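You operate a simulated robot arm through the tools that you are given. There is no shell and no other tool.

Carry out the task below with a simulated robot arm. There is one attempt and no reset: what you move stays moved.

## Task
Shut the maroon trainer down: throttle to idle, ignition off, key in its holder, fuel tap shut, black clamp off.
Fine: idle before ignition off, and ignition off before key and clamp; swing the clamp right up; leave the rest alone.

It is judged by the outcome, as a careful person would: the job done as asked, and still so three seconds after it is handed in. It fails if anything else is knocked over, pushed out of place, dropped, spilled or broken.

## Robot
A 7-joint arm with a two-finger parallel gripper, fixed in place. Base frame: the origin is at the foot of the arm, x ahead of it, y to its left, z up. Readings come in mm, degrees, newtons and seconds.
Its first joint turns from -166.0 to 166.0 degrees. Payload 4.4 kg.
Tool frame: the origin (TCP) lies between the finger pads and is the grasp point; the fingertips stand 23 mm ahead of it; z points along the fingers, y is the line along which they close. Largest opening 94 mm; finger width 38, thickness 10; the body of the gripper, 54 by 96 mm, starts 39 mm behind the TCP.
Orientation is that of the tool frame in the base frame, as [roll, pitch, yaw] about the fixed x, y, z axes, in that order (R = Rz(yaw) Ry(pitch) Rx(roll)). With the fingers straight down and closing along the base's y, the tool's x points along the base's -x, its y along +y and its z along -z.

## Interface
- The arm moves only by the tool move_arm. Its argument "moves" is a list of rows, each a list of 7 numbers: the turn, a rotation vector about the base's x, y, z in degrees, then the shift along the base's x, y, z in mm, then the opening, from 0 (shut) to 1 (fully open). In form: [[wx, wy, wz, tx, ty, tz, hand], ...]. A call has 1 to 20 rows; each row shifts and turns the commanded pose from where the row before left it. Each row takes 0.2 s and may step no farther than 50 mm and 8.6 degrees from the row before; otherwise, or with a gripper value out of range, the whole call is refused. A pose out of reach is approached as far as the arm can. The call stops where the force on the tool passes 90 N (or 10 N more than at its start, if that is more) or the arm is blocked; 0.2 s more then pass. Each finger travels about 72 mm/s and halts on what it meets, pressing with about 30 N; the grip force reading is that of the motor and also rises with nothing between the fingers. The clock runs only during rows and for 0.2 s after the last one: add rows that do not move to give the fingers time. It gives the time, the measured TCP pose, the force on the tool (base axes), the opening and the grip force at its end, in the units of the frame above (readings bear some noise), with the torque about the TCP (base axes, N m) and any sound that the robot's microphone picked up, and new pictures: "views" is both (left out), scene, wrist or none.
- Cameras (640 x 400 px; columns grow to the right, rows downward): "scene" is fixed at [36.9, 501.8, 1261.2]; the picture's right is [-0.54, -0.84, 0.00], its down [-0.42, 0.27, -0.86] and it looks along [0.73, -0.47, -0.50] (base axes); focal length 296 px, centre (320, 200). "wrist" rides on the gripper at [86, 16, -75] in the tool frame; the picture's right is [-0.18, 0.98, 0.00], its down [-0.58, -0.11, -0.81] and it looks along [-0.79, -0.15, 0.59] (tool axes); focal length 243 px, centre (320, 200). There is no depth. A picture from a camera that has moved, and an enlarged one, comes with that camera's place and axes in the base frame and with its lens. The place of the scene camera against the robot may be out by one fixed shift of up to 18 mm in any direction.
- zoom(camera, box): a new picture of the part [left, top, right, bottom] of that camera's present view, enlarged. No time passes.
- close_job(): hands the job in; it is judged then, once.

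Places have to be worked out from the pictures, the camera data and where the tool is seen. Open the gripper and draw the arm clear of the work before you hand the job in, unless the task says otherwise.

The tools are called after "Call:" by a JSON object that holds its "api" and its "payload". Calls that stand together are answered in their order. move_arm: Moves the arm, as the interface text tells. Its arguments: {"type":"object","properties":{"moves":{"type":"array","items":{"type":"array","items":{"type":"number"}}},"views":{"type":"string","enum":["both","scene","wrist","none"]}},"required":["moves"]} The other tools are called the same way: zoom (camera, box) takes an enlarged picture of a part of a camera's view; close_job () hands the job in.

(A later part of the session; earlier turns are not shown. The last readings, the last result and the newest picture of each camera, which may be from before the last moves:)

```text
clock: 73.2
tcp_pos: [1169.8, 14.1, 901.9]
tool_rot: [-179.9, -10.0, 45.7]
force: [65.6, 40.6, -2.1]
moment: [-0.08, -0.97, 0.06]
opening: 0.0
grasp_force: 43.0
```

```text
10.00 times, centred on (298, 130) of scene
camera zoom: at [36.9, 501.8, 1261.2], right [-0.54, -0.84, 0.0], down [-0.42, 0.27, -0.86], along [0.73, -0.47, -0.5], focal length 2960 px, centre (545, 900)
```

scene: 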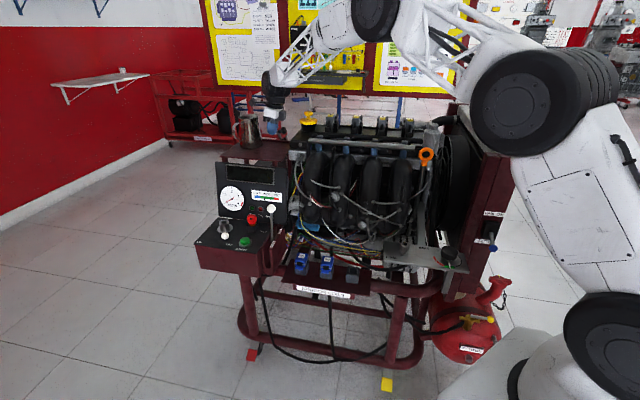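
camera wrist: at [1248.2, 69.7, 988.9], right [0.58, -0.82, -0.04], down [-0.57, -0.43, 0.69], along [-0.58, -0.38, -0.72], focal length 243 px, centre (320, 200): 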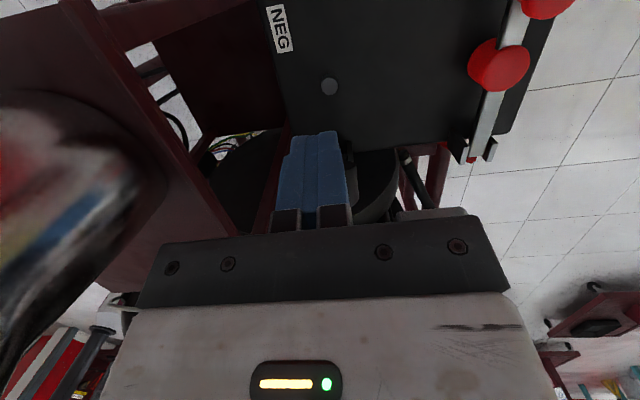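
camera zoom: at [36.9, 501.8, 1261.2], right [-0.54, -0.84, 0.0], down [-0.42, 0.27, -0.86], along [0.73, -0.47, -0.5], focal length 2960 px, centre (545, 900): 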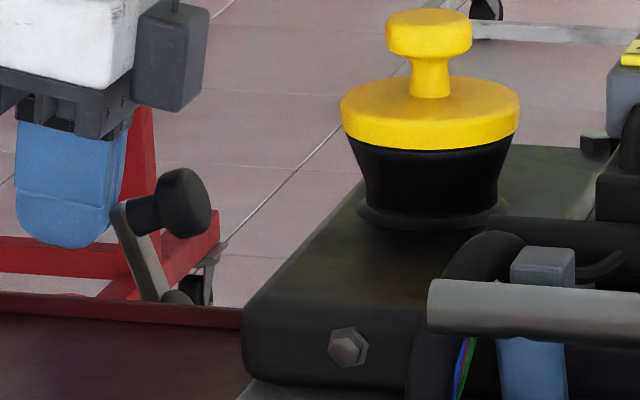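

The bar moved only about 3 mm and then resisted with about 75 N, so the clamp is hard against its upper stop. I back off, rise clear and check that it stays.

Call:
{"api": "move_arm", "payload": {"moves": [[0, 0, 0, 7, 7, 0, 0], [0, 0, 0, 10.5, 10.7, 0, 0], [0, 0, 0, 0, 0, 30, 0.2], [0, 0, 0, 0, 0, 45, 0.5], [0, 0, 0, 0, 0, 45, 0.5], [0, 0, 0, 0, 0, 45, 0.5]], "views": "both"}}

Call:
{"api": "zoom", "payload": {"camera": "scene", "box": [265, 90, 325, 150]}}

Call:
{"api": "zoom", "payload": {"camera": "wrist", "box": [200, 0, 460, 230]}}

```text
clock: 74.6
tcp_pos: [1185.6, 29.2, 1064.5]
tool_rot: [-179.6, -9.9, 45.6]
force: [-0.3, 1.5, -1.2]
moment: [0.01, 0.01, 0.01]
opening: 47.0
grasp_force: 0.2
camera wrist: at [1248.0, 68.9, 1152.9], right [0.57, -0.82, -0.04], down [-0.57, -0.43, 0.7], along [-0.59, -0.38, -0.72], focal length 243 px, centre (320, 200)
```

scene: 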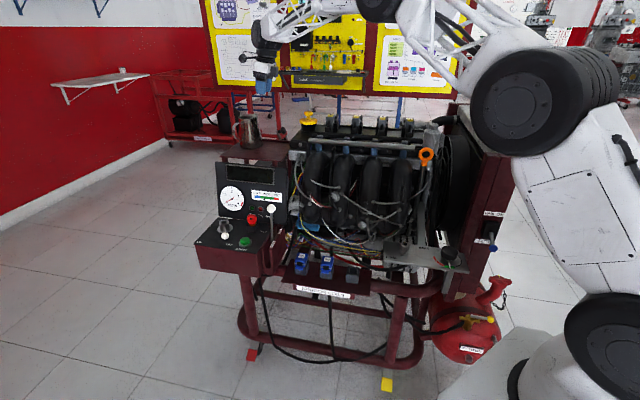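
wrist: 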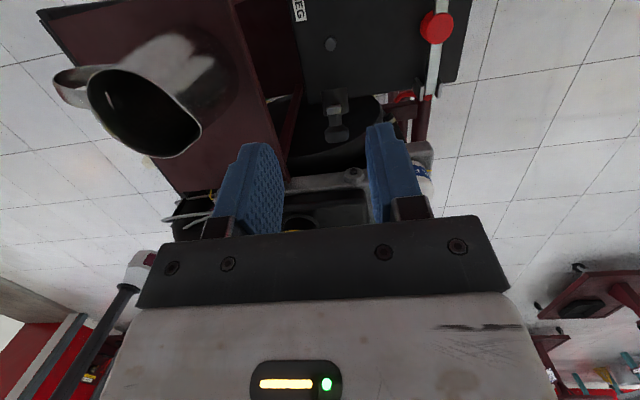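

```text
6.67 times, centred on (295, 120) of scene
camera zoom: at [36.9, 501.8, 1261.2], right [-0.54, -0.84, 0.0], down [-0.42, 0.27, -0.86], along [0.73, -0.47, -0.5], focal length 1974 px, centre (487, 733)
```

zoom: 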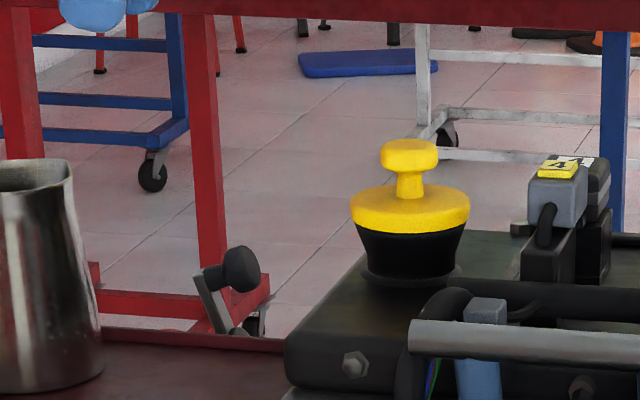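

```text
1.74 times, centred on (330, 115) of wrist
camera zoom: at [1248.0, 68.9, 1152.9], right [0.57, -0.82, -0.04], down [-0.57, -0.43, 0.7], along [-0.59, -0.38, -0.72], focal length 422 px, centre (303, 348)
```

zoom: 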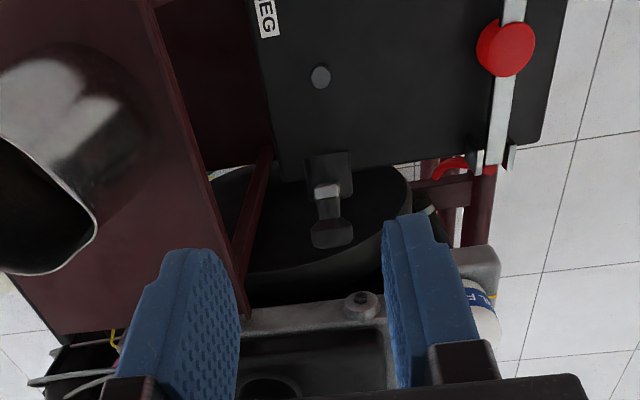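

The clamp stays fully up, and the jug and red clamp are untouched. Next is the fuel tap: I return the tool upright, go back high over the engine and turn the camera toward the tank.

Call:
{"api": "move_arm", "payload": {"moves": [[-3.57, 3.5, 0, 0, 0, 38, 0.5], [-3.57, 3.5, 0, 0, 0, 38, 0.5], [0, 0, 4.4, -49, 0, 0, 0.5], [0, 0, 4.4, -49, 0, 0, 0.5], [0, 0, 4.4, -49, 0, 0, 0.5], [0, 0, 4.4, -49, 0, 0, 0.5], [0, 0, 4.4, -49, 0, 0, 0.5], [0, 0, 4.4, -49, 0, 0, 0.5], [0, 0, 4.4, -49, 0, 0, 0.5], [0, 0, 4.4, -49, 0, 0, 0.5], [0, 0, 4.4, -49, 0, 0, 0.5], [0, 0, 4.4, -49, 0, 0, 0.5], [0, 0, 4.4, -49, 0, 0, 0.5], [0, 0, 4.4, -49, 0, 0, 0.5], [0, 0, 4.4, -49, 0, 0, 0.5], [0, 0, 4.4, -49, 0, 0, 0.5], [0, 0, 4.4, -49, 0, 0, 0.5], [0, 0, 4.4, -49, 0, 0, 0.5]], "views": "both"}}

Call:
{"api": "zoom", "payload": {"camera": "scene", "box": [190, 90, 330, 270]}}

```text
clock: 78.4
tcp_pos: [401.6, 28.0, 1139.9]
tool_rot: [-179.7, 0.2, 116.0]
force: [0.5, 0.0, -0.2]
moment: [0.0, -0.01, -0.02]
opening: 46.9
grasp_force: 0.0
camera wrist: at [377.6, 113.7, 1215.6], right [0.96, 0.27, 0.0], down [0.16, -0.57, 0.81], along [0.21, -0.78, -0.59], focal length 243 px, centre (320, 200)
```

scene: 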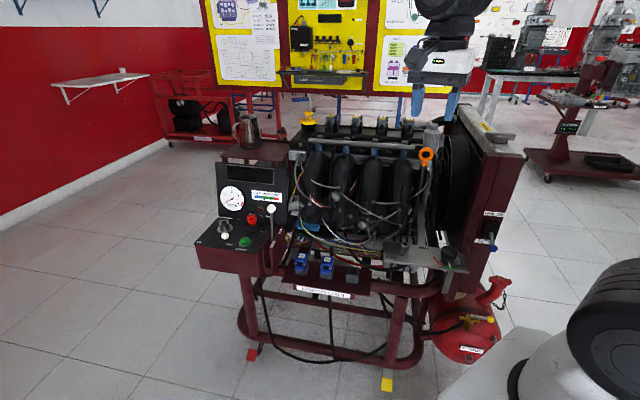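
wrist: 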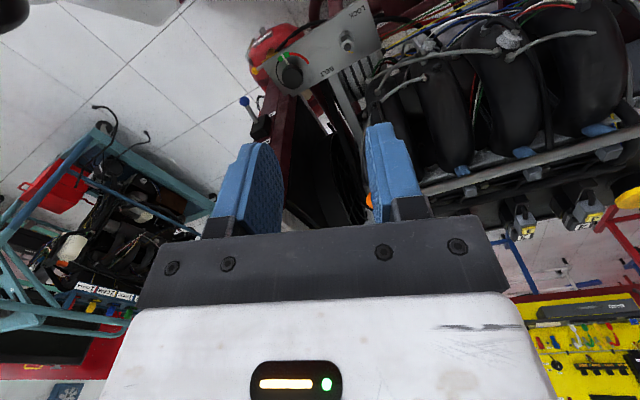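

```text
2.22 times, centred on (260, 180) of scene
camera zoom: at [36.9, 501.8, 1261.2], right [-0.54, -0.84, 0.0], down [-0.42, 0.27, -0.86], along [0.73, -0.47, -0.5], focal length 658 px, centre (453, 244)
```

zoom: 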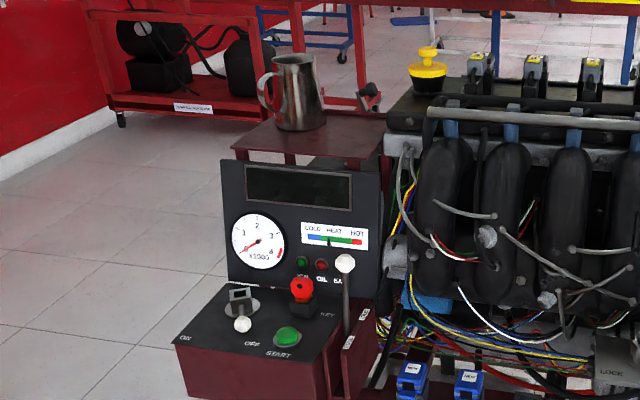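

All four finished items still look right (throttle idle, ignition off, key in holder, clamp up). I come down in front of the right end to examine the fuel tap.

Call:
{"api": "move_arm", "payload": {"moves": [[0, 0, 0, -20, -6, -43, 0.5], [0, 0, 0, -20, -6, -43, 0.5], [0, 0, 0, -20, -6, -43, 0.5], [0, 0, 0, -20, -6, -43, 0.5], [0, 0, 0, -20, -6, -43, 0.5], [0, 0, 0, -20, -6, -43, 0.5], [0, 0, 0, -20, -6, -43, 0.5], [0, 0, 0, -20, -6, -43, 0.5]], "views": "both"}}

Call:
{"api": "zoom", "payload": {"camera": "wrist", "box": [240, 0, 440, 180]}}

```text
clock: 80.2
tcp_pos: [241.6, -18.9, 797.6]
tool_rot: [-179.7, 0.1, 115.9]
force: [-0.4, -0.5, -0.2]
moment: [0.02, -0.02, 0.0]
opening: 47.1
grasp_force: 0.0
camera wrist: at [217.0, 66.8, 872.5], right [0.96, 0.26, 0.0], down [0.16, -0.57, 0.81], along [0.21, -0.78, -0.59], focal length 243 px, centre (320, 200)
```

scene: 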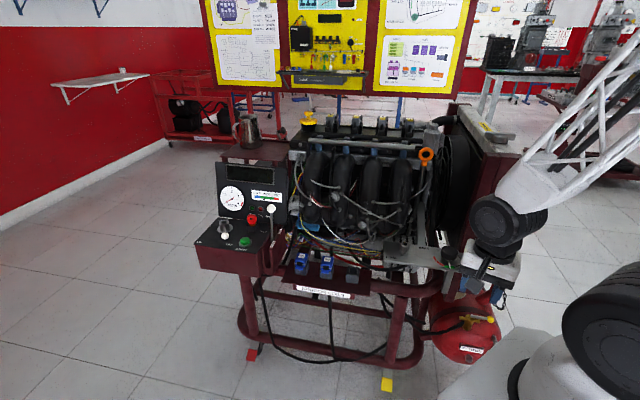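
wrist: 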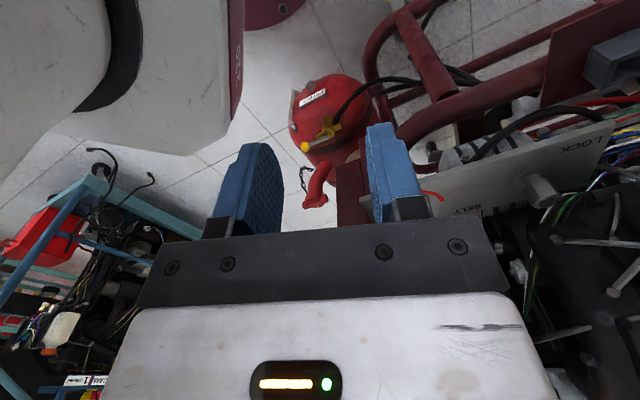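

```text
2.22 times, centred on (340, 90) of wrist
camera zoom: at [217.0, 66.8, 872.5], right [0.96, 0.26, 0.0], down [0.16, -0.57, 0.81], along [0.21, -0.78, -0.59], focal length 539 px, centre (276, 444)
```

zoom: 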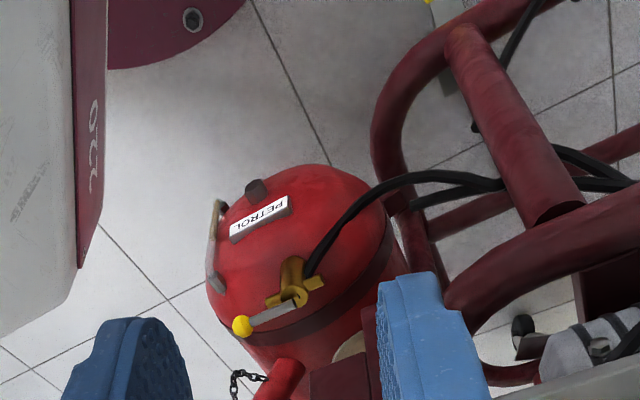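

I need a better baseline on the tap, so I swing around to the robot's right side and look at it from there.

Call:
{"api": "move_arm", "payload": {"moves": [[0, 0, 8, -14, -18, 0, 0.5], [0, 0, 8, -14, -22, 0, 0.5], [0, 0, 8, -12, -25, 0, 0.5], [0, 0, 8, -12, -27, 0, 0.5], [0, 0, 8, -12, -27, -8, 0.5], [0, 0, 8, -10, -27, -10, 0.5], [0, 0, 8, -8, -27, -10, 0.5], [0, 0, 8, -8, -27, -10, 0.5]], "views": "both"}}

Call:
{"api": "zoom", "payload": {"camera": "wrist", "box": [200, 0, 440, 200]}}

```text
clock: 81.7
tcp_pos: [202.5, -141.8, 783.9]
tool_rot: [-178.7, 1.6, 178.3]
force: [-0.3, -0.7, -0.4]
moment: [0.0, 0.01, 0.03]
opening: 46.9
grasp_force: 0.1
stopped in row 7: the arm was blocked; the commanded pose is now the measured one
camera wrist: at [113.3, -121.5, 856.9], right [0.21, 0.98, -0.02], down [0.56, -0.11, 0.82], along [0.8, -0.19, -0.57], focal length 243 px, centre (320, 200)
```

scene: 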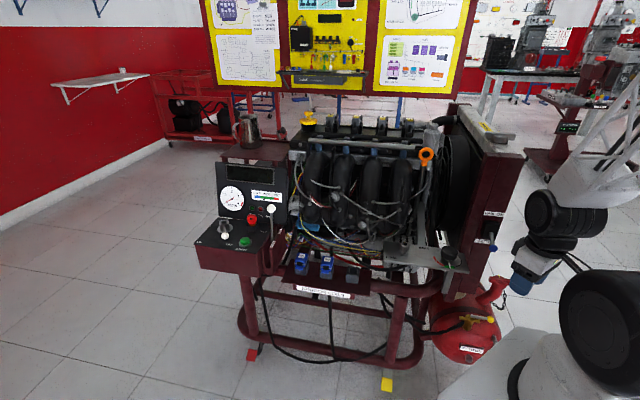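
wrist: 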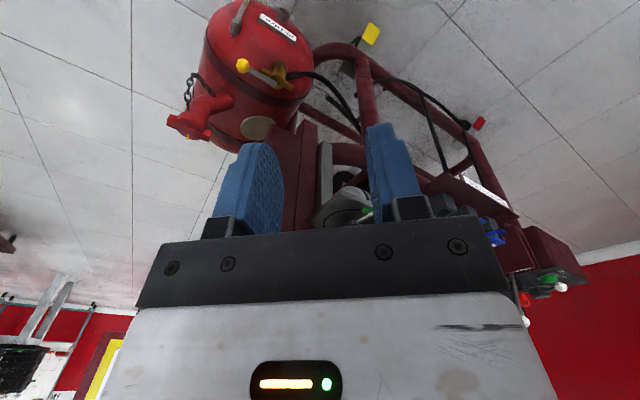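

```text
2.00 times, centred on (320, 100) of wrist
camera zoom: at [113.3, -121.5, 856.9], right [0.21, 0.98, -0.02], down [0.56, -0.11, 0.82], along [0.8, -0.19, -0.57], focal length 485 px, centre (320, 400)
```

zoom: 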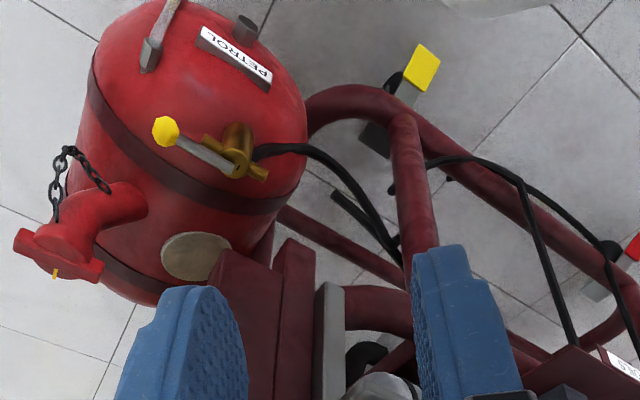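

The arm met a limit on that swing, but this view already fixes the tap: yellow knob at about [280,-291,462], pivot at about [325,-245,462], lever along the pipe (open). I zoom in to judge the room around the lever.

Call:
{"api": "zoom", "payload": {"camera": "wrist", "box": [215, 30, 325, 120]}}

Call:
{"api": "zoom", "payload": {"camera": "scene", "box": [430, 250, 520, 350]}}

```text
4.44 times, centred on (270, 75) of wrist
camera zoom: at [113.3, -121.5, 856.9], right [0.21, 0.98, -0.02], down [0.56, -0.11, 0.82], along [0.8, -0.19, -0.57], focal length 1078 px, centre (542, 756)
```

zoom: 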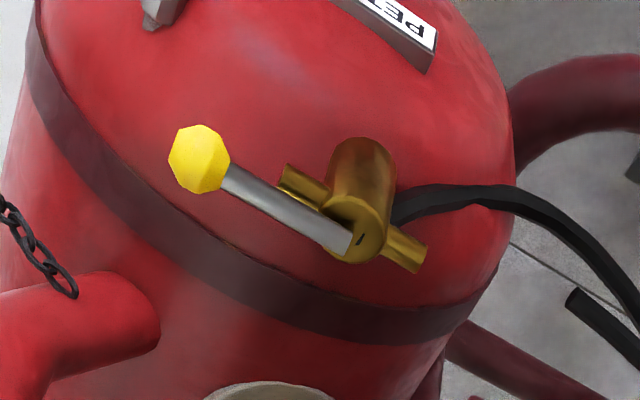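

```text
4.00 times, centred on (475, 300) of scene
camera zoom: at [36.9, 501.8, 1261.2], right [-0.54, -0.84, 0.0], down [-0.42, 0.27, -0.86], along [0.73, -0.47, -0.5], focal length 1184 px, centre (-300, -200)
```

zoom: 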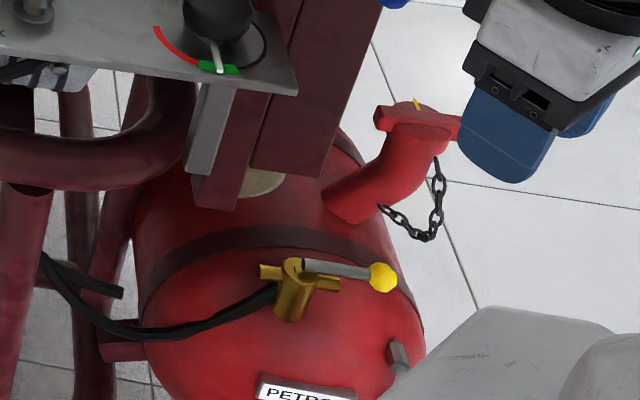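

There is good room around the lever above the tank, but the radiator frame hangs close by on the engine side. I'll push the lever from behind with closed fingers, keeping the hand leaned away from the frame. First I turn the wrist back to a comfortable yaw and move along the outside.

Call:
{"api": "move_arm", "payload": {"moves": [[0, 0, -8, -4, 0, 0, 0.2], [0, 0, -8, -4, -10, 0, 0], [0, 0, -8, -2, -25, 0, 0], [0, 0, -8, 0, -30, 0, 0], [0, 0, -8, 0, -30, 0, 0], [0, 0, -8, 0, -30, 0, 0], [0, 0, 0, 0, -30, 0, 0]], "views": "both"}}

```text
clock: 82.7
tcp_pos: [230.3, -166.2, 793.8]
tool_rot: [-178.0, 3.4, 159.1]
force: [0.0, 1.0, 0.6]
moment: [-0.03, -0.02, -0.01]
opening: 0.0
grasp_force: 30.4
stopped in row 4: the arm was blocked; the commanded pose is now the measured one
camera wrist: at [151.0, -116.6, 863.0], right [0.52, 0.85, -0.02], down [0.47, -0.26, 0.84], along [0.71, -0.45, -0.54], focal length 243 px, centre (320, 200)
```

scene: 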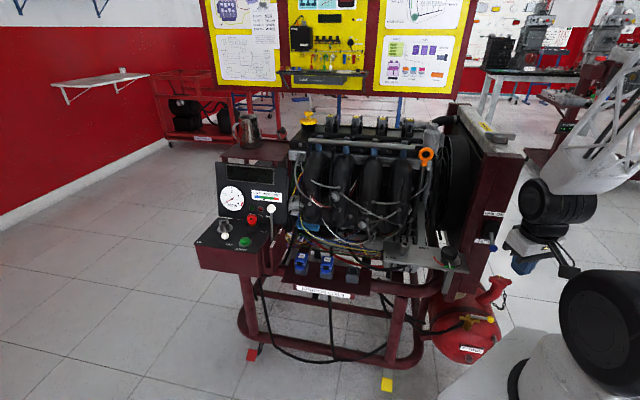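
wrist: 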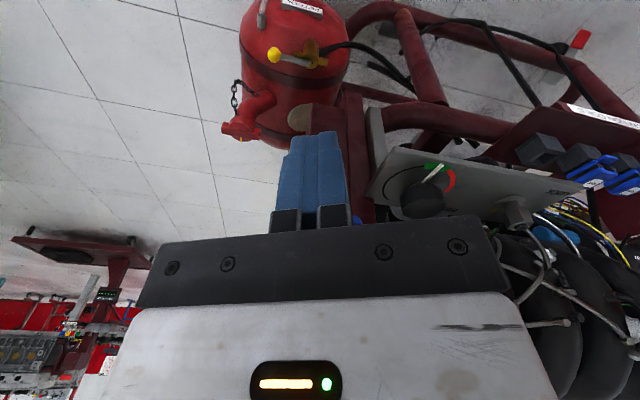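

The arm is folded too tightly at this height near its base. I go lower while moving outward along the robot's right side, which opens the arm again.

Call:
{"api": "move_arm", "payload": {"moves": [[0, 0, 0, -3, 0, -35, 0], [0, 0, 0, -3, -8, -40, 0], [0, 0, -5, -3, -20, -35, 0], [0, 0, -5, -3, -25, -30, 0]], "views": "both"}}

```text
clock: 83.8
tcp_pos: [256.4, -187.7, 660.3]
tool_rot: [-177.7, 4.5, 158.7]
force: [0.1, -0.5, -0.5]
moment: [0.01, 0.0, 0.01]
opening: 0.2
grasp_force: 29.9
stopped in row 4: the arm was blocked; the commanded pose is now the measured one
camera wrist: at [176.3, -135.8, 728.1], right [0.53, 0.85, -0.02], down [0.45, -0.26, 0.85], along [0.72, -0.46, -0.52], focal length 243 px, centre (320, 200)
```

scene: 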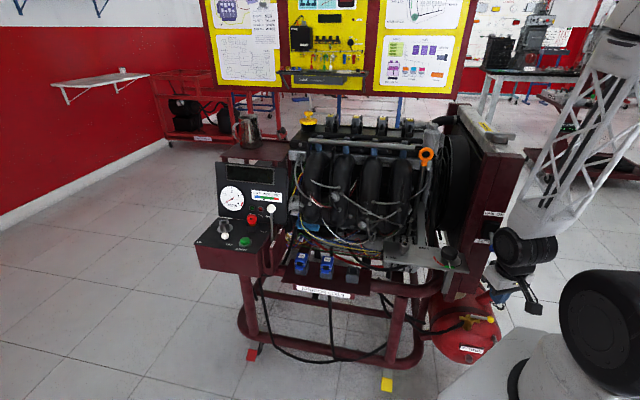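
wrist: 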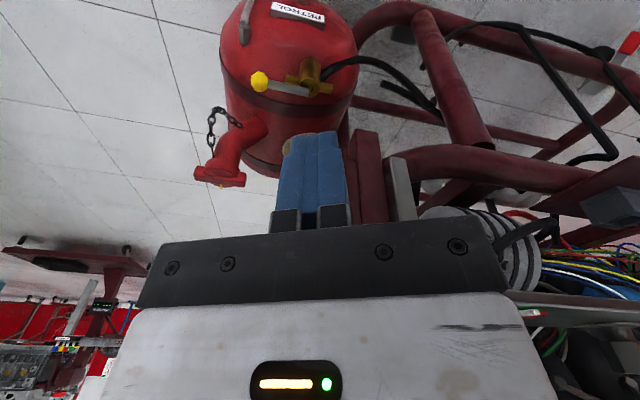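

I check whether the wrist is near the AUTO fan switch before moving on.

Call:
{"api": "zoom", "payload": {"camera": "scene", "box": [460, 190, 570, 320]}}

Call:
{"api": "zoom", "payload": {"camera": "wrist", "box": [180, 0, 440, 220]}}

```text
3.08 times, centred on (515, 255) of scene
camera zoom: at [36.9, 501.8, 1261.2], right [-0.54, -0.84, 0.0], down [-0.42, 0.27, -0.86], along [0.73, -0.47, -0.5], focal length 911 px, centre (-280, 31)
```

zoom: 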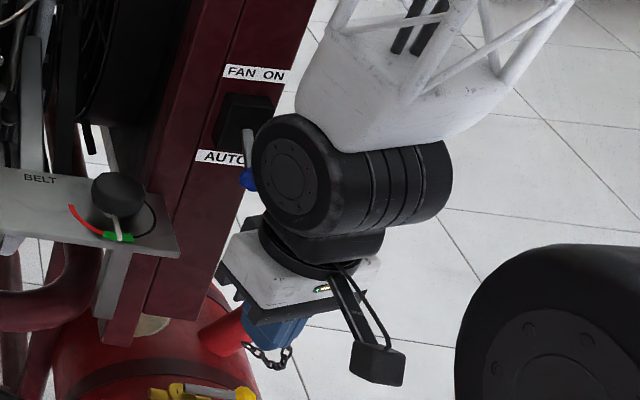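

```text
1.82 times, centred on (310, 110) of wrist
camera zoom: at [176.3, -135.8, 728.1], right [0.53, 0.85, -0.02], down [0.45, -0.26, 0.85], along [0.72, -0.46, -0.52], focal length 441 px, centre (338, 364)
```

zoom: 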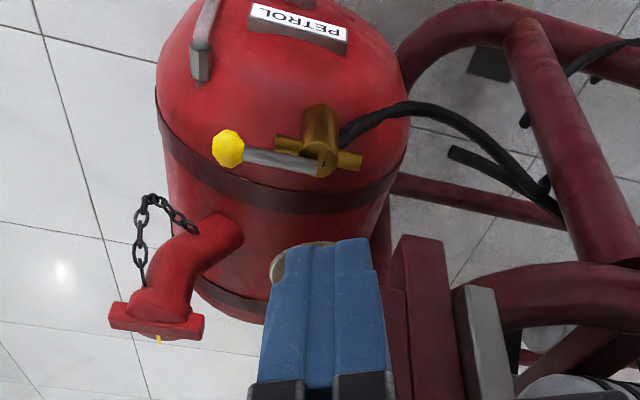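

The switch lever is untouched but close, so I back away from it first, level the tool, and then go up. I'll come round to the tap's outer side over the top of the radiator with the arm more extended.

Call:
{"api": "move_arm", "payload": {"moves": [[1.9, 1.7, 0, -8, 14, 0, 0], [1.9, 1.7, 0, -8, 14, 0, 0], [0, 0, 0, 0, 6, 30, 0], [0, 0, 0, 0, 6, 40, 0], [0, 0, 0, 2, 8, 45, 0], [0, 0, -4, 5, 8, 45, 0], [0, 0, -6, 8, 8, 45, 0]], "views": "both"}}

```text
clock: 85.3
tcp_pos: [254.3, -124.1, 866.2]
tool_rot: [179.9, 0.0, 148.3]
force: [-0.1, -0.5, -0.2]
moment: [-0.01, -0.02, -0.01]
opening: 0.0
grasp_force: 30.4
camera wrist: at [188.6, -65.0, 941.5], right [0.67, 0.74, 0.0], down [0.44, -0.4, 0.8], along [0.6, -0.54, -0.59], focal length 243 px, centre (320, 200)
```

scene: 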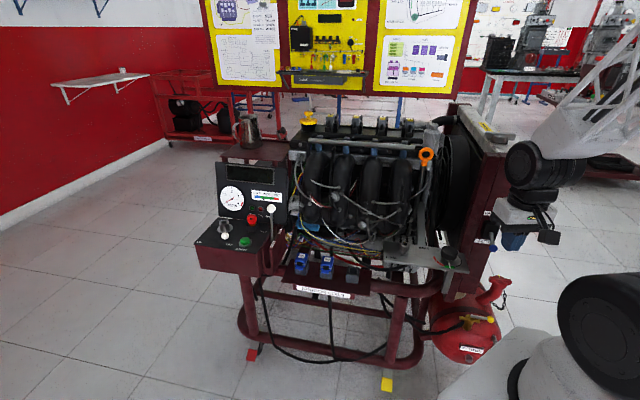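
wrist: 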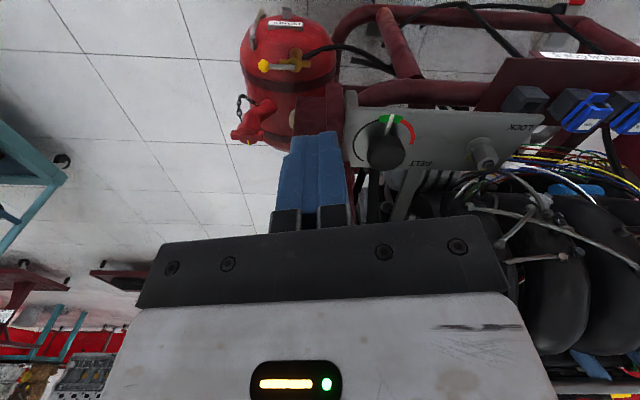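

Call:
{"api": "move_arm", "payload": {"moves": [[0, 0, -4, 10, 8, 45, 0], [0, 0, -4, 12, 8, 45, 0], [0, 0, -4, 15, 8, 45, 0], [0, 0, -4, 20, 5, 40, 0], [0, 0, -4, 30, 0, 38, 0], [0, 0, -4, 35, 0, 30, 0], [0, 0, -4, 40, 0, 25, 0], [0, 0, -4, 40, 0, 15, 0]], "views": "both"}}

```text
clock: 87.2
tcp_pos: [456.9, -94.3, 1147.7]
tool_rot: [-179.9, -0.1, 116.4]
force: [0.3, -0.3, -1.0]
moment: [0.02, 0.03, 0.02]
opening: 0.0
grasp_force: 29.6
camera wrist: at [432.0, -8.3, 1224.0], right [0.96, 0.27, 0.0], down [0.16, -0.57, 0.81], along [0.22, -0.77, -0.59], focal length 243 px, centre (320, 200)
```

scene: 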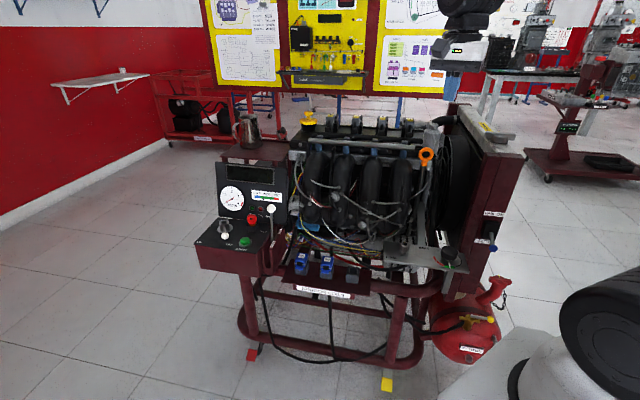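
wrist: 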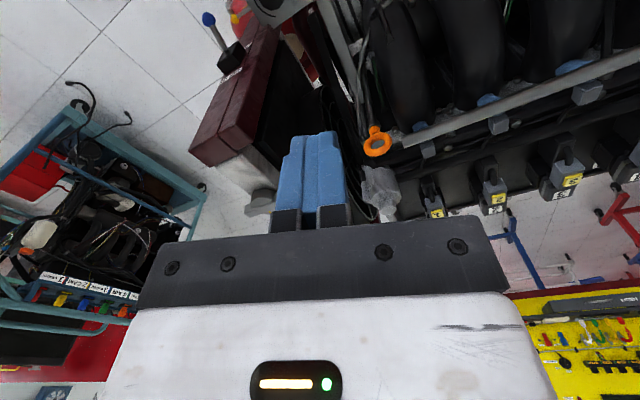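

I cross over the top of the radiator to the outer right side, staying at z≈1150.

Call:
{"api": "move_arm", "payload": {"moves": [[0, 0, 0, 2, -45, 2, 0], [0, 0, 0, 2, -45, 0, 0], [0, 0, 0, 2, -45, 0, 0], [0, 0, 0, 2, -45, 0, 0], [0, 0, 0, 2, -45, 0, 0], [0, 0, 0, -25, -40, 0, 0], [0, 0, 0, -30, -35, 0, 0], [0, 0, 0, -30, -35, 0, 0], [0, 0, 0, -30, -30, 0, 0]], "views": "both"}}

```text
clock: 89.0
tcp_pos: [456.6, -349.5, 1158.1]
tool_rot: [179.9, 0.5, 127.4]
force: [0.6, -0.2, -0.2]
moment: [-0.02, -0.02, 0.0]
opening: 0.0
grasp_force: 30.4
stopped in row 9: the arm was blocked; the commanded pose is now the measured one
camera wrist: at [415.5, -271.1, 1232.2], right [0.89, 0.45, 0.0], down [0.26, -0.52, 0.81], along [0.37, -0.72, -0.58], focal length 243 px, centre (320, 200)
```

scene: 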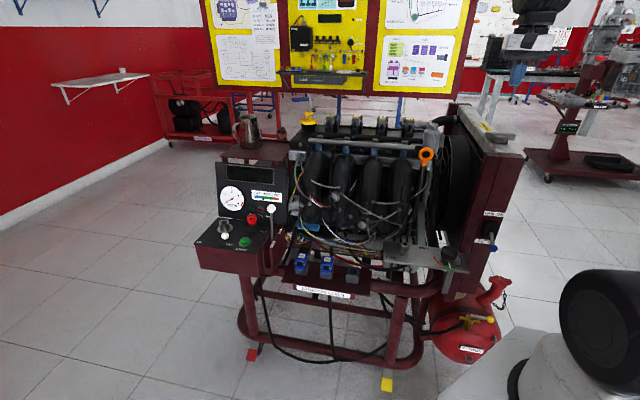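
wrist: 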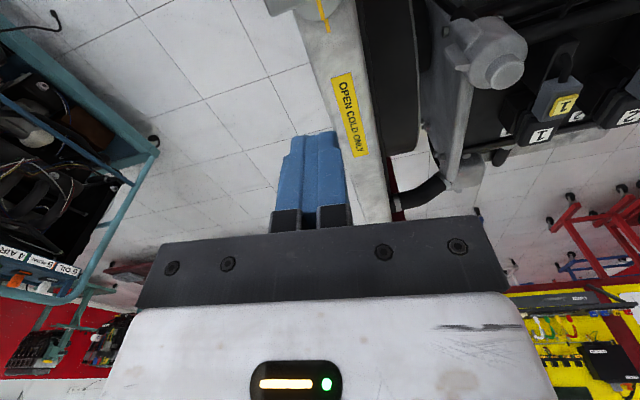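

Each block happened at the same azimuth (about −36°), which points to joint 1 rather than contact. I test this with the arm extended: move outward at height along −33°, then try to pass −36° toward −46°.

Call:
{"api": "move_arm", "payload": {"moves": [[0, 0, 0, 20, 35, 0, 0], [0, 0, 0, 42, -27, 0, 0], [0, 0, 0, 42, -27, 0, 0], [0, 0, 0, 42, -27, 0, 0], [0, 0, 0, 42, -27, 0, 0], [0, 0, 0, 42, -27, 0, 0], [0, 0, 0, -20, -35, 0, 0], [0, 0, 0, -28, -38, 0, 0], [0, 0, 0, -30, -36, 0, 0], [0, 0, 0, -30, -36, 0, 0]], "views": "both"}}

```text
clock: 91.2
tcp_pos: [577.5, -596.3, 1158.5]
tool_rot: [179.7, 0.6, 127.2]
force: [-0.8, -0.5, 0.0]
moment: [0.05, -0.02, 0.0]
opening: 0.0
grasp_force: 30.2
camera wrist: at [536.3, -517.5, 1232.8], right [0.9, 0.45, 0.0], down [0.26, -0.52, 0.81], along [0.36, -0.73, -0.58], focal length 243 px, centre (320, 200)
```

scene: 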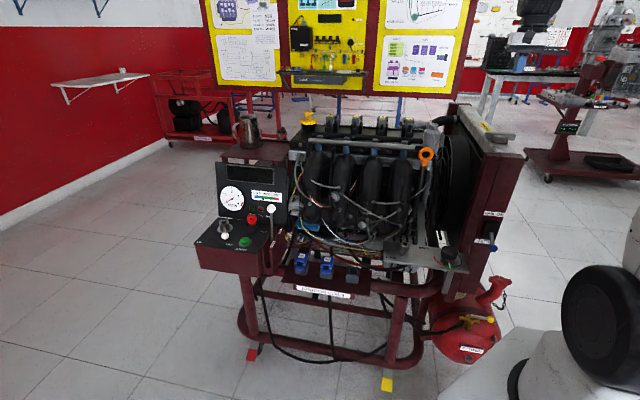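
wrist: 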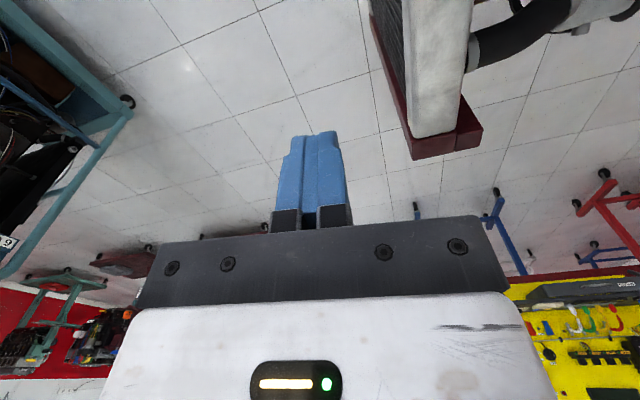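

With the arm extended it passed to −46° without trouble, so the tap can be approached from the outer side along that line. I move a bit farther out from the radiator and descend.

Call:
{"api": "move_arm", "payload": {"moves": [[0, 0, 0, -25, -26, 0, 0], [0, 0, 0, -25, -26, 0, 0], [0, 0, 0, 0, 0, -48, 0], [0, 0, 0, 0, 0, -48, 0], [0, 0, 0, 0, 0, -48, 0], [0, 0, 0, 0, 0, -48, 0], [0, 0, 0, 0, 0, -48, 0], [0, 0, 0, 0, 0, -48, 0], [0, 0, 0, 0, 0, -48, 0], [0, 0, 0, 0, 0, -48, 0]], "views": "both"}}

```text
clock: 93.4
tcp_pos: [526.6, -650.6, 773.6]
tool_rot: [179.9, 0.7, 127.0]
force: [-0.4, -0.6, 0.9]
moment: [0.01, 0.0, 0.02]
opening: 0.0
grasp_force: 30.1
camera wrist: at [485.8, -570.8, 848.1], right [0.9, 0.45, 0.01], down [0.26, -0.52, 0.81], along [0.36, -0.73, -0.58], focal length 243 px, centre (320, 200)
```

scene: 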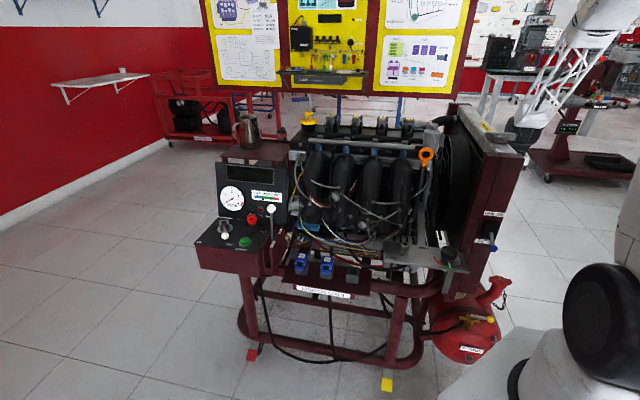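
wrist: 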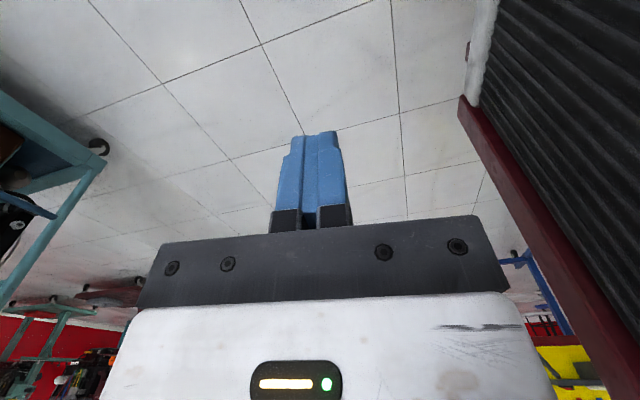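

I'm on the outer side of the radiator. Now I move inward, parallel to the radiator and above the filler cap, toward the tap, watching for a block.

Call:
{"api": "move_arm", "payload": {"moves": [[0, 0, 0, -32.8, 32.2, -8, 0], [0, 0, 0, -32.8, 32.2, -8, 0], [0, 0, 0, -32.8, 32.2, -8, 0], [0, 0, 0, -32.8, 32.2, -8, 0], [0, 0, 0, -32.8, 32.2, -8, 0], [0, 0, 0, -32.8, 32.2, -8, 0]], "views": "both"}}

```text
clock: 94.8
tcp_pos: [329.1, -456.8, 726.3]
tool_rot: [179.7, 0.5, 127.0]
force: [-0.2, -0.5, 0.3]
moment: [-0.01, -0.04, 0.01]
opening: 0.1
grasp_force: 29.7
camera wrist: at [288.6, -377.2, 799.9], right [0.9, 0.45, 0.0], down [0.26, -0.52, 0.81], along [0.36, -0.73, -0.58], focal length 243 px, centre (320, 200)
```

scene: 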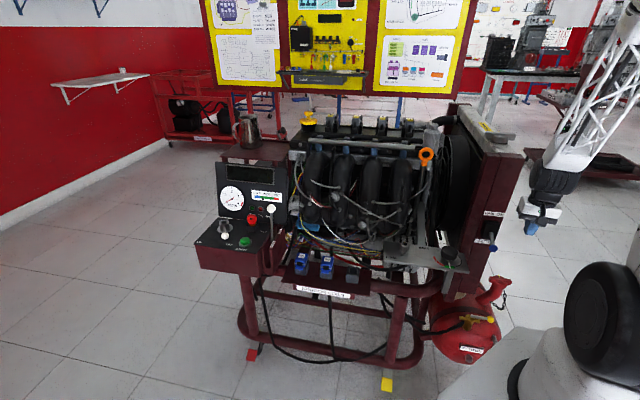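
wrist: 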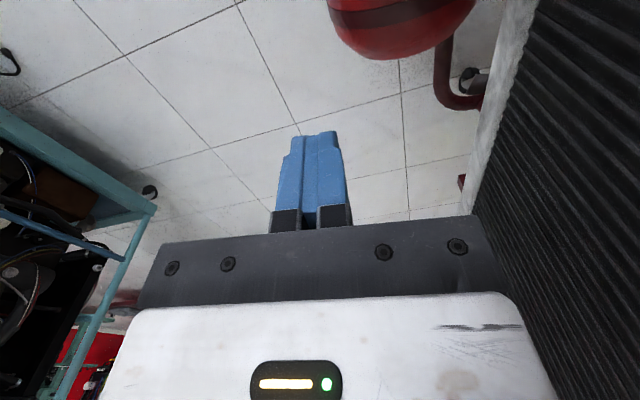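

No block on this route. I continue to just outside the tap, then lean the tool 20° away from the radiator.

Call:
{"api": "move_arm", "payload": {"moves": [[0, 0, 0, -23.4, 29.6, -9, 0], [0, 0, 0, -23.4, 29.6, -9, 0], [0, 0, 0, -23.4, 29.4, -9, 0], [4.76, -4.67, 0, 0, 0, -10, 0], [4.76, -4.67, 0, 0, 0, -10, 0], [4.76, -4.67, 0, 0, 0, -10, 0]], "views": "both"}}

Call:
{"api": "zoom", "payload": {"camera": "scene", "box": [430, 180, 590, 350]}}

```text
clock: 96.2
tcp_pos: [259.6, -367.6, 668.3]
tool_rot: [159.8, -2.3, 127.5]
force: [0.3, -0.2, 0.2]
moment: [0.03, -0.01, 0.0]
opening: 0.1
grasp_force: 29.7
camera wrist: at [199.7, -307.8, 748.5], right [0.85, 0.4, 0.33], down [0.07, -0.72, 0.7], along [0.52, -0.57, -0.64], focal length 243 px, centre (320, 200)
```

scene: 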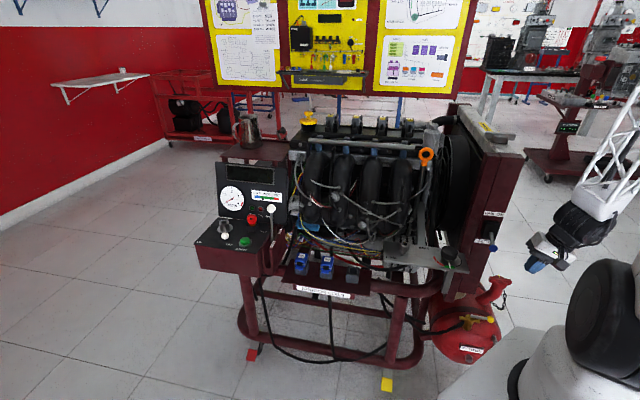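
wrist: 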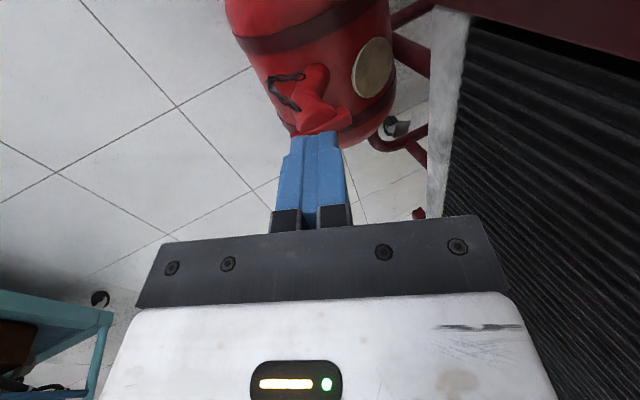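

```text
2.35 times, centred on (510, 265) of scene
camera zoom: at [36.9, 501.8, 1261.2], right [-0.54, -0.84, 0.0], down [-0.42, 0.27, -0.86], along [0.73, -0.47, -0.5], focal length 697 px, centre (-127, 47)
```

zoom: 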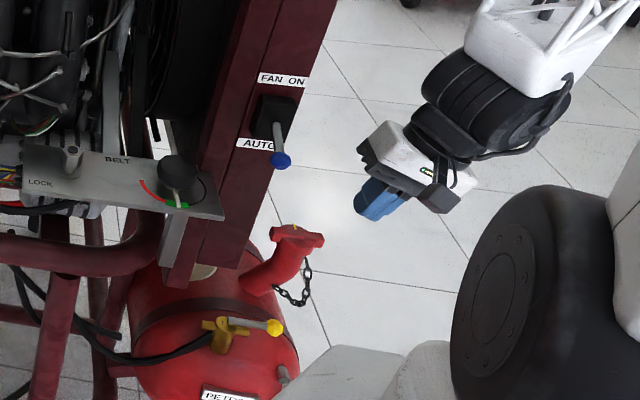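

Clear of the fan switch and the filler cap. I lower the closed fingers beside the tap at this outer spot.

Call:
{"api": "move_arm", "payload": {"moves": [[0, 0, 0, 0, 0, -45, 0], [0, 0, 0, 0, 0, -45, 0], [0, 0, 0, 0, 0, -45, 0], [0, 0, 0, 0, 0, -45, 0]], "views": "both"}}

Call:
{"api": "zoom", "payload": {"camera": "scene", "box": [430, 220, 570, 370]}}

Call:
{"api": "zoom", "payload": {"camera": "wrist", "box": [200, 0, 440, 200]}}

```text
clock: 97.2
tcp_pos: [259.7, -367.1, 487.4]
tool_rot: [160.1, -2.3, 127.4]
force: [-0.1, 0.4, 0.0]
moment: [0.03, -0.03, 0.0]
opening: 0.0
grasp_force: 29.9
camera wrist: at [200.0, -308.2, 567.4], right [0.85, 0.4, 0.33], down [0.07, -0.71, 0.7], along [0.52, -0.57, -0.64], focal length 243 px, centre (320, 200)
```

scene: 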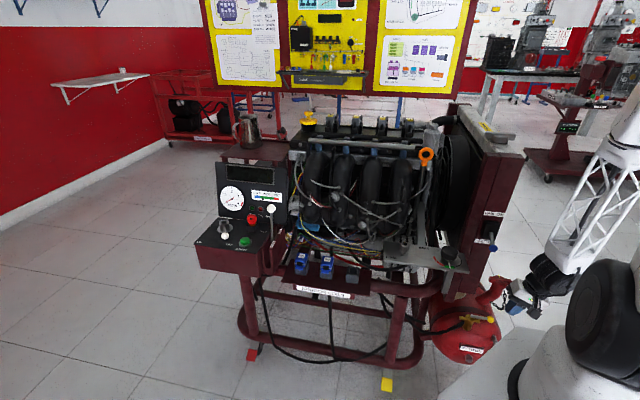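
wrist: 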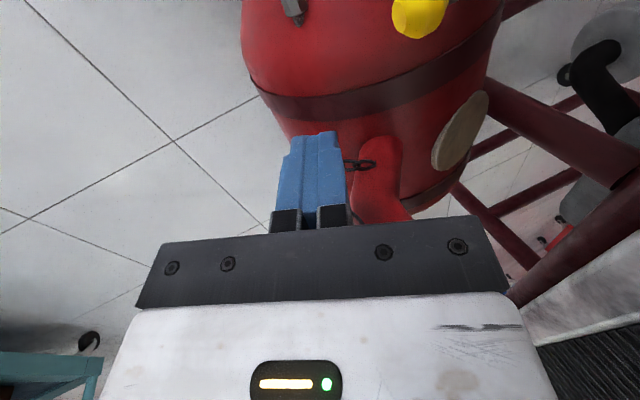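

```text
2.67 times, centred on (500, 295) of scene
camera zoom: at [36.9, 501.8, 1261.2], right [-0.54, -0.84, 0.0], down [-0.42, 0.27, -0.86], along [0.73, -0.47, -0.5], focal length 790 px, centre (-160, -53)
```

zoom: 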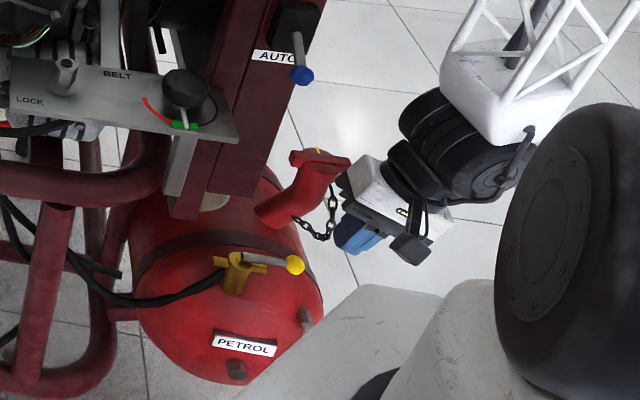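

```text
2.00 times, centred on (320, 100) of wrist
camera zoom: at [200.0, -308.2, 567.4], right [0.85, 0.4, 0.33], down [0.07, -0.71, 0.7], along [0.52, -0.57, -0.64], focal length 485 px, centre (320, 400)
```

zoom: 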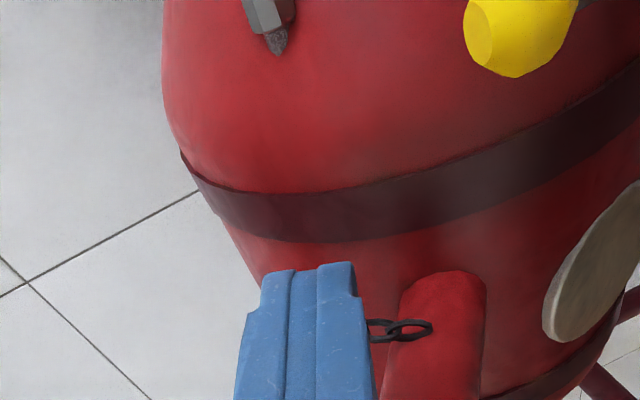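

The view is good, but the filler neck sits just behind where wide fingers would have to go. I'd rather straddle the knob, so I rise a little and roll the tool about its own axis so the fingers open along the push direction and the camera looks at the tap from outside.

Call:
{"api": "move_arm", "payload": {"moves": [[0, 0, 0, -7, -7, 30, 0], [0, 0, 0, -7, -7, 30, 0], [-1.97, -2.0, 7.7, 0, 0, 0, 0], [-1.97, -2.0, 7.7, 0, 0, 0, 0], [-1.97, -2.0, 7.7, 0, 0, 0, 0], [-1.97, -2.0, 7.7, 0, 0, 0, 0], [-1.97, -2.0, 7.7, 0, 0, 0, 0], [-1.97, -2.0, 7.7, 0, 0, 0, 0]], "views": "both"}}

```text
clock: 99.0
tcp_pos: [242.2, -376.1, 542.6]
tool_rot: [163.5, 13.0, 174.2]
force: [-0.1, -1.1, -0.5]
moment: [0.03, 0.02, 0.01]
opening: 0.3
grasp_force: 30.3
camera wrist: at [140.8, -371.3, 597.2], right [0.21, 0.93, 0.31], down [0.36, -0.37, 0.85], along [0.91, -0.07, -0.42], focal length 243 px, centre (320, 200)
```

scene: 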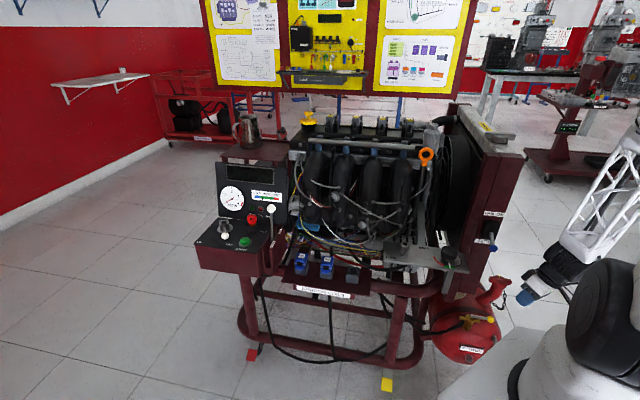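
wrist: 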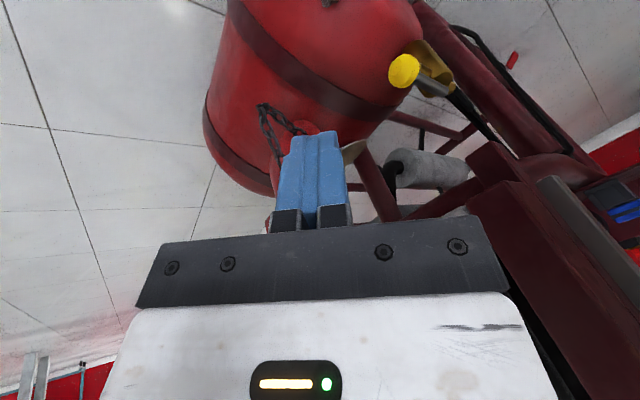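

Rolling works. I continue the remaining ~49° so the finger line lies along the push direction.

Call:
{"api": "move_arm", "payload": {"moves": [[-1.99, -2.14, 7.66, 0, 0, 0, 0.2], [-1.99, -2.14, 7.66, 0, 0, 0, 0.3], [-1.99, -2.14, 7.66, 0, 0, 0, 0.4], [-1.99, -2.14, 7.66, 0, 0, 0, 0.45], [-1.99, -2.14, 7.66, 0, 0, 0, 0.45], [-1.99, -2.14, 7.66, 0, 0, 0, 0.45]], "views": "both"}}

Call:
{"api": "zoom", "payload": {"camera": "wrist", "box": [200, 0, 460, 220]}}

Call:
{"api": "zoom", "payload": {"camera": "scene", "box": [430, 220, 570, 370]}}

```text
clock: 100.6
tcp_pos: [234.5, -354.9, 519.0]
tool_rot: [176.2, 22.8, -135.9]
force: [0.3, -0.1, 0.0]
moment: [0.0, -0.03, 0.01]
opening: 42.3
grasp_force: 0.1
stopped in row 6: the arm was blocked; the commanded pose is now the measured one
camera wrist: at [147.5, -422.5, 554.8], right [-0.58, 0.81, 0.13], down [0.28, 0.04, 0.96], along [0.77, 0.59, -0.25], focal length 243 px, centre (320, 200)
```

scene: 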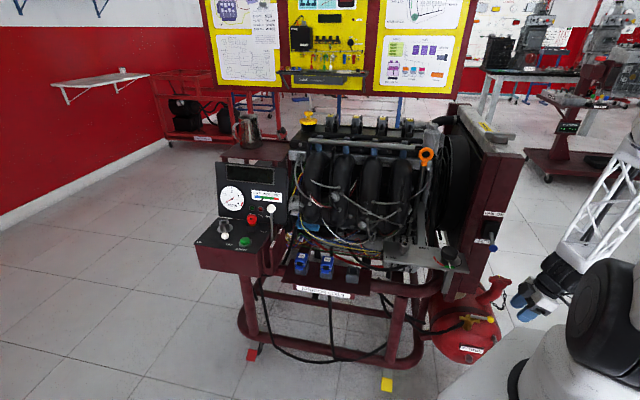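
wrist: 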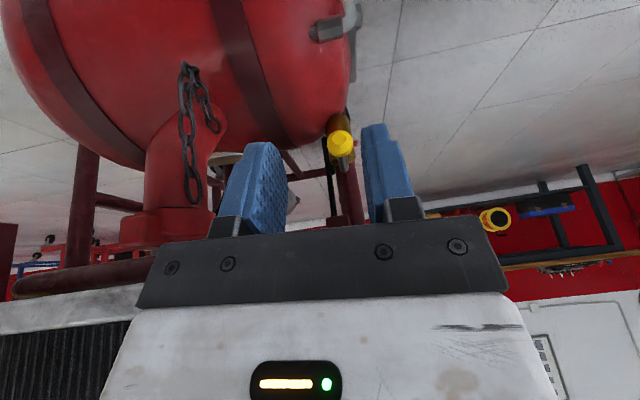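

```text
1.82 times, centred on (330, 110) of wrist
camera zoom: at [147.5, -422.5, 554.8], right [-0.58, 0.81, 0.13], down [0.28, 0.04, 0.96], along [0.77, 0.59, -0.25], focal length 441 px, centre (302, 364)
```

zoom: 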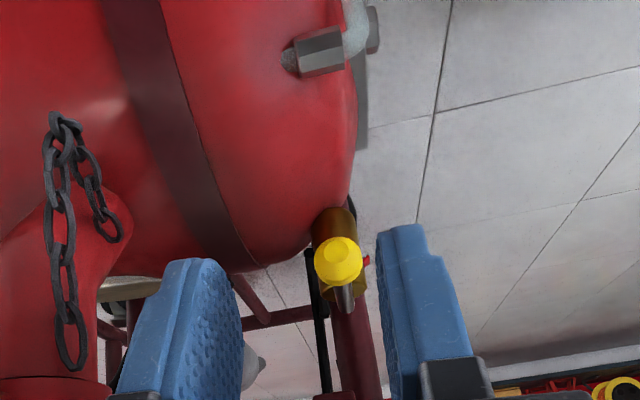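

```text
2.67 times, centred on (500, 295) of scene
camera zoom: at [36.9, 501.8, 1261.2], right [-0.54, -0.84, 0.0], down [-0.42, 0.27, -0.86], along [0.73, -0.47, -0.5], focal length 790 px, centre (-160, -53)
```

zoom: 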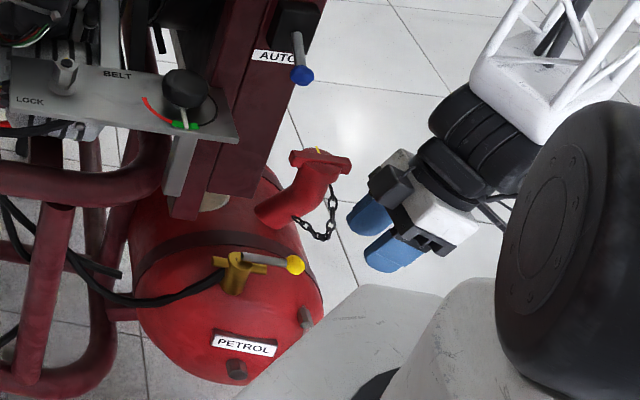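

This is an ideal side view: the knob hangs between the open fingers and the tank top is about 27 mm below the lever. I move in toward the knob and then check alignment before plunging along the tool axis.

Call:
{"api": "move_arm", "payload": {"moves": [[0, 0, 0, 10.4, 14.7, 0, 0.45], [0, 0, 0, 10.4, 14.7, 0, 0.45], [0, 0, 0, 10.4, 14.7, 0, 0.45]], "views": "both"}}

Call:
{"api": "zoom", "payload": {"camera": "wrist", "box": [200, 0, 460, 230]}}

Call:
{"api": "zoom", "payload": {"camera": "scene", "box": [440, 250, 540, 350]}}

```text
clock: 101.4
tcp_pos: [258.4, -304.6, 509.3]
tool_rot: [174.8, 23.2, -136.9]
force: [-0.8, 0.1, 0.1]
moment: [0.0, -0.01, 0.02]
opening: 42.6
grasp_force: 0.0
camera wrist: at [171.7, -372.0, 545.5], right [-0.57, 0.81, 0.15], down [0.29, 0.02, 0.96], along [0.77, 0.59, -0.24], focal length 243 px, centre (320, 200)
```

scene: 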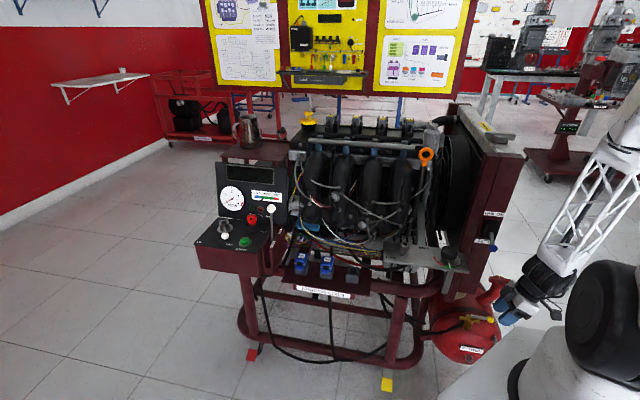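
wrist: 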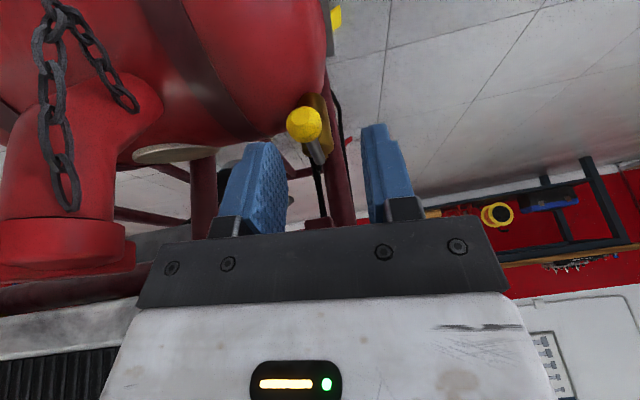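

```text
1.74 times, centred on (330, 115) of wrist
camera zoom: at [171.7, -372.0, 545.5], right [-0.57, 0.81, 0.15], down [0.29, 0.02, 0.96], along [0.77, 0.59, -0.24], focal length 422 px, centre (303, 348)
```

zoom: 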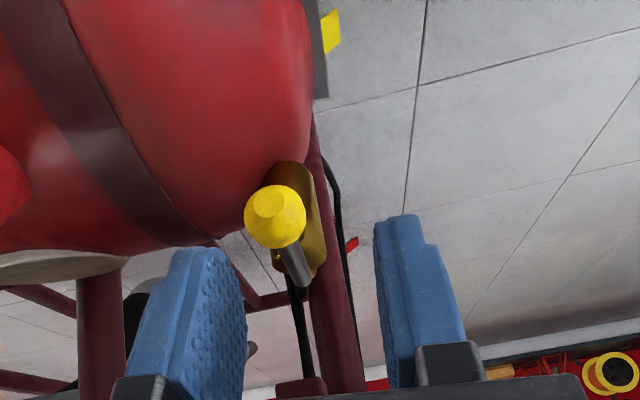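

```text
4.00 times, centred on (490, 300) of scene
camera zoom: at [36.9, 501.8, 1261.2], right [-0.54, -0.84, 0.0], down [-0.42, 0.27, -0.86], along [0.73, -0.47, -0.5], focal length 1184 px, centre (-360, -200)
```

zoom: 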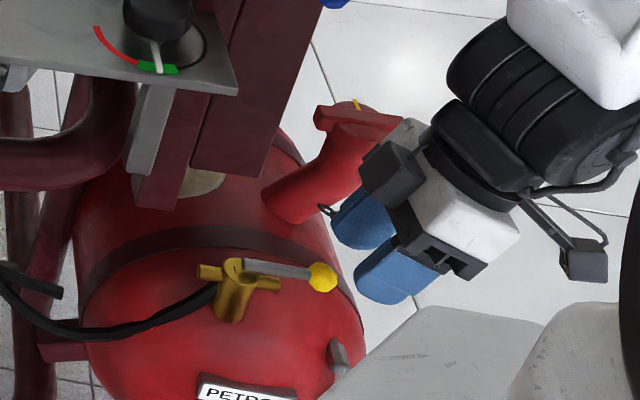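

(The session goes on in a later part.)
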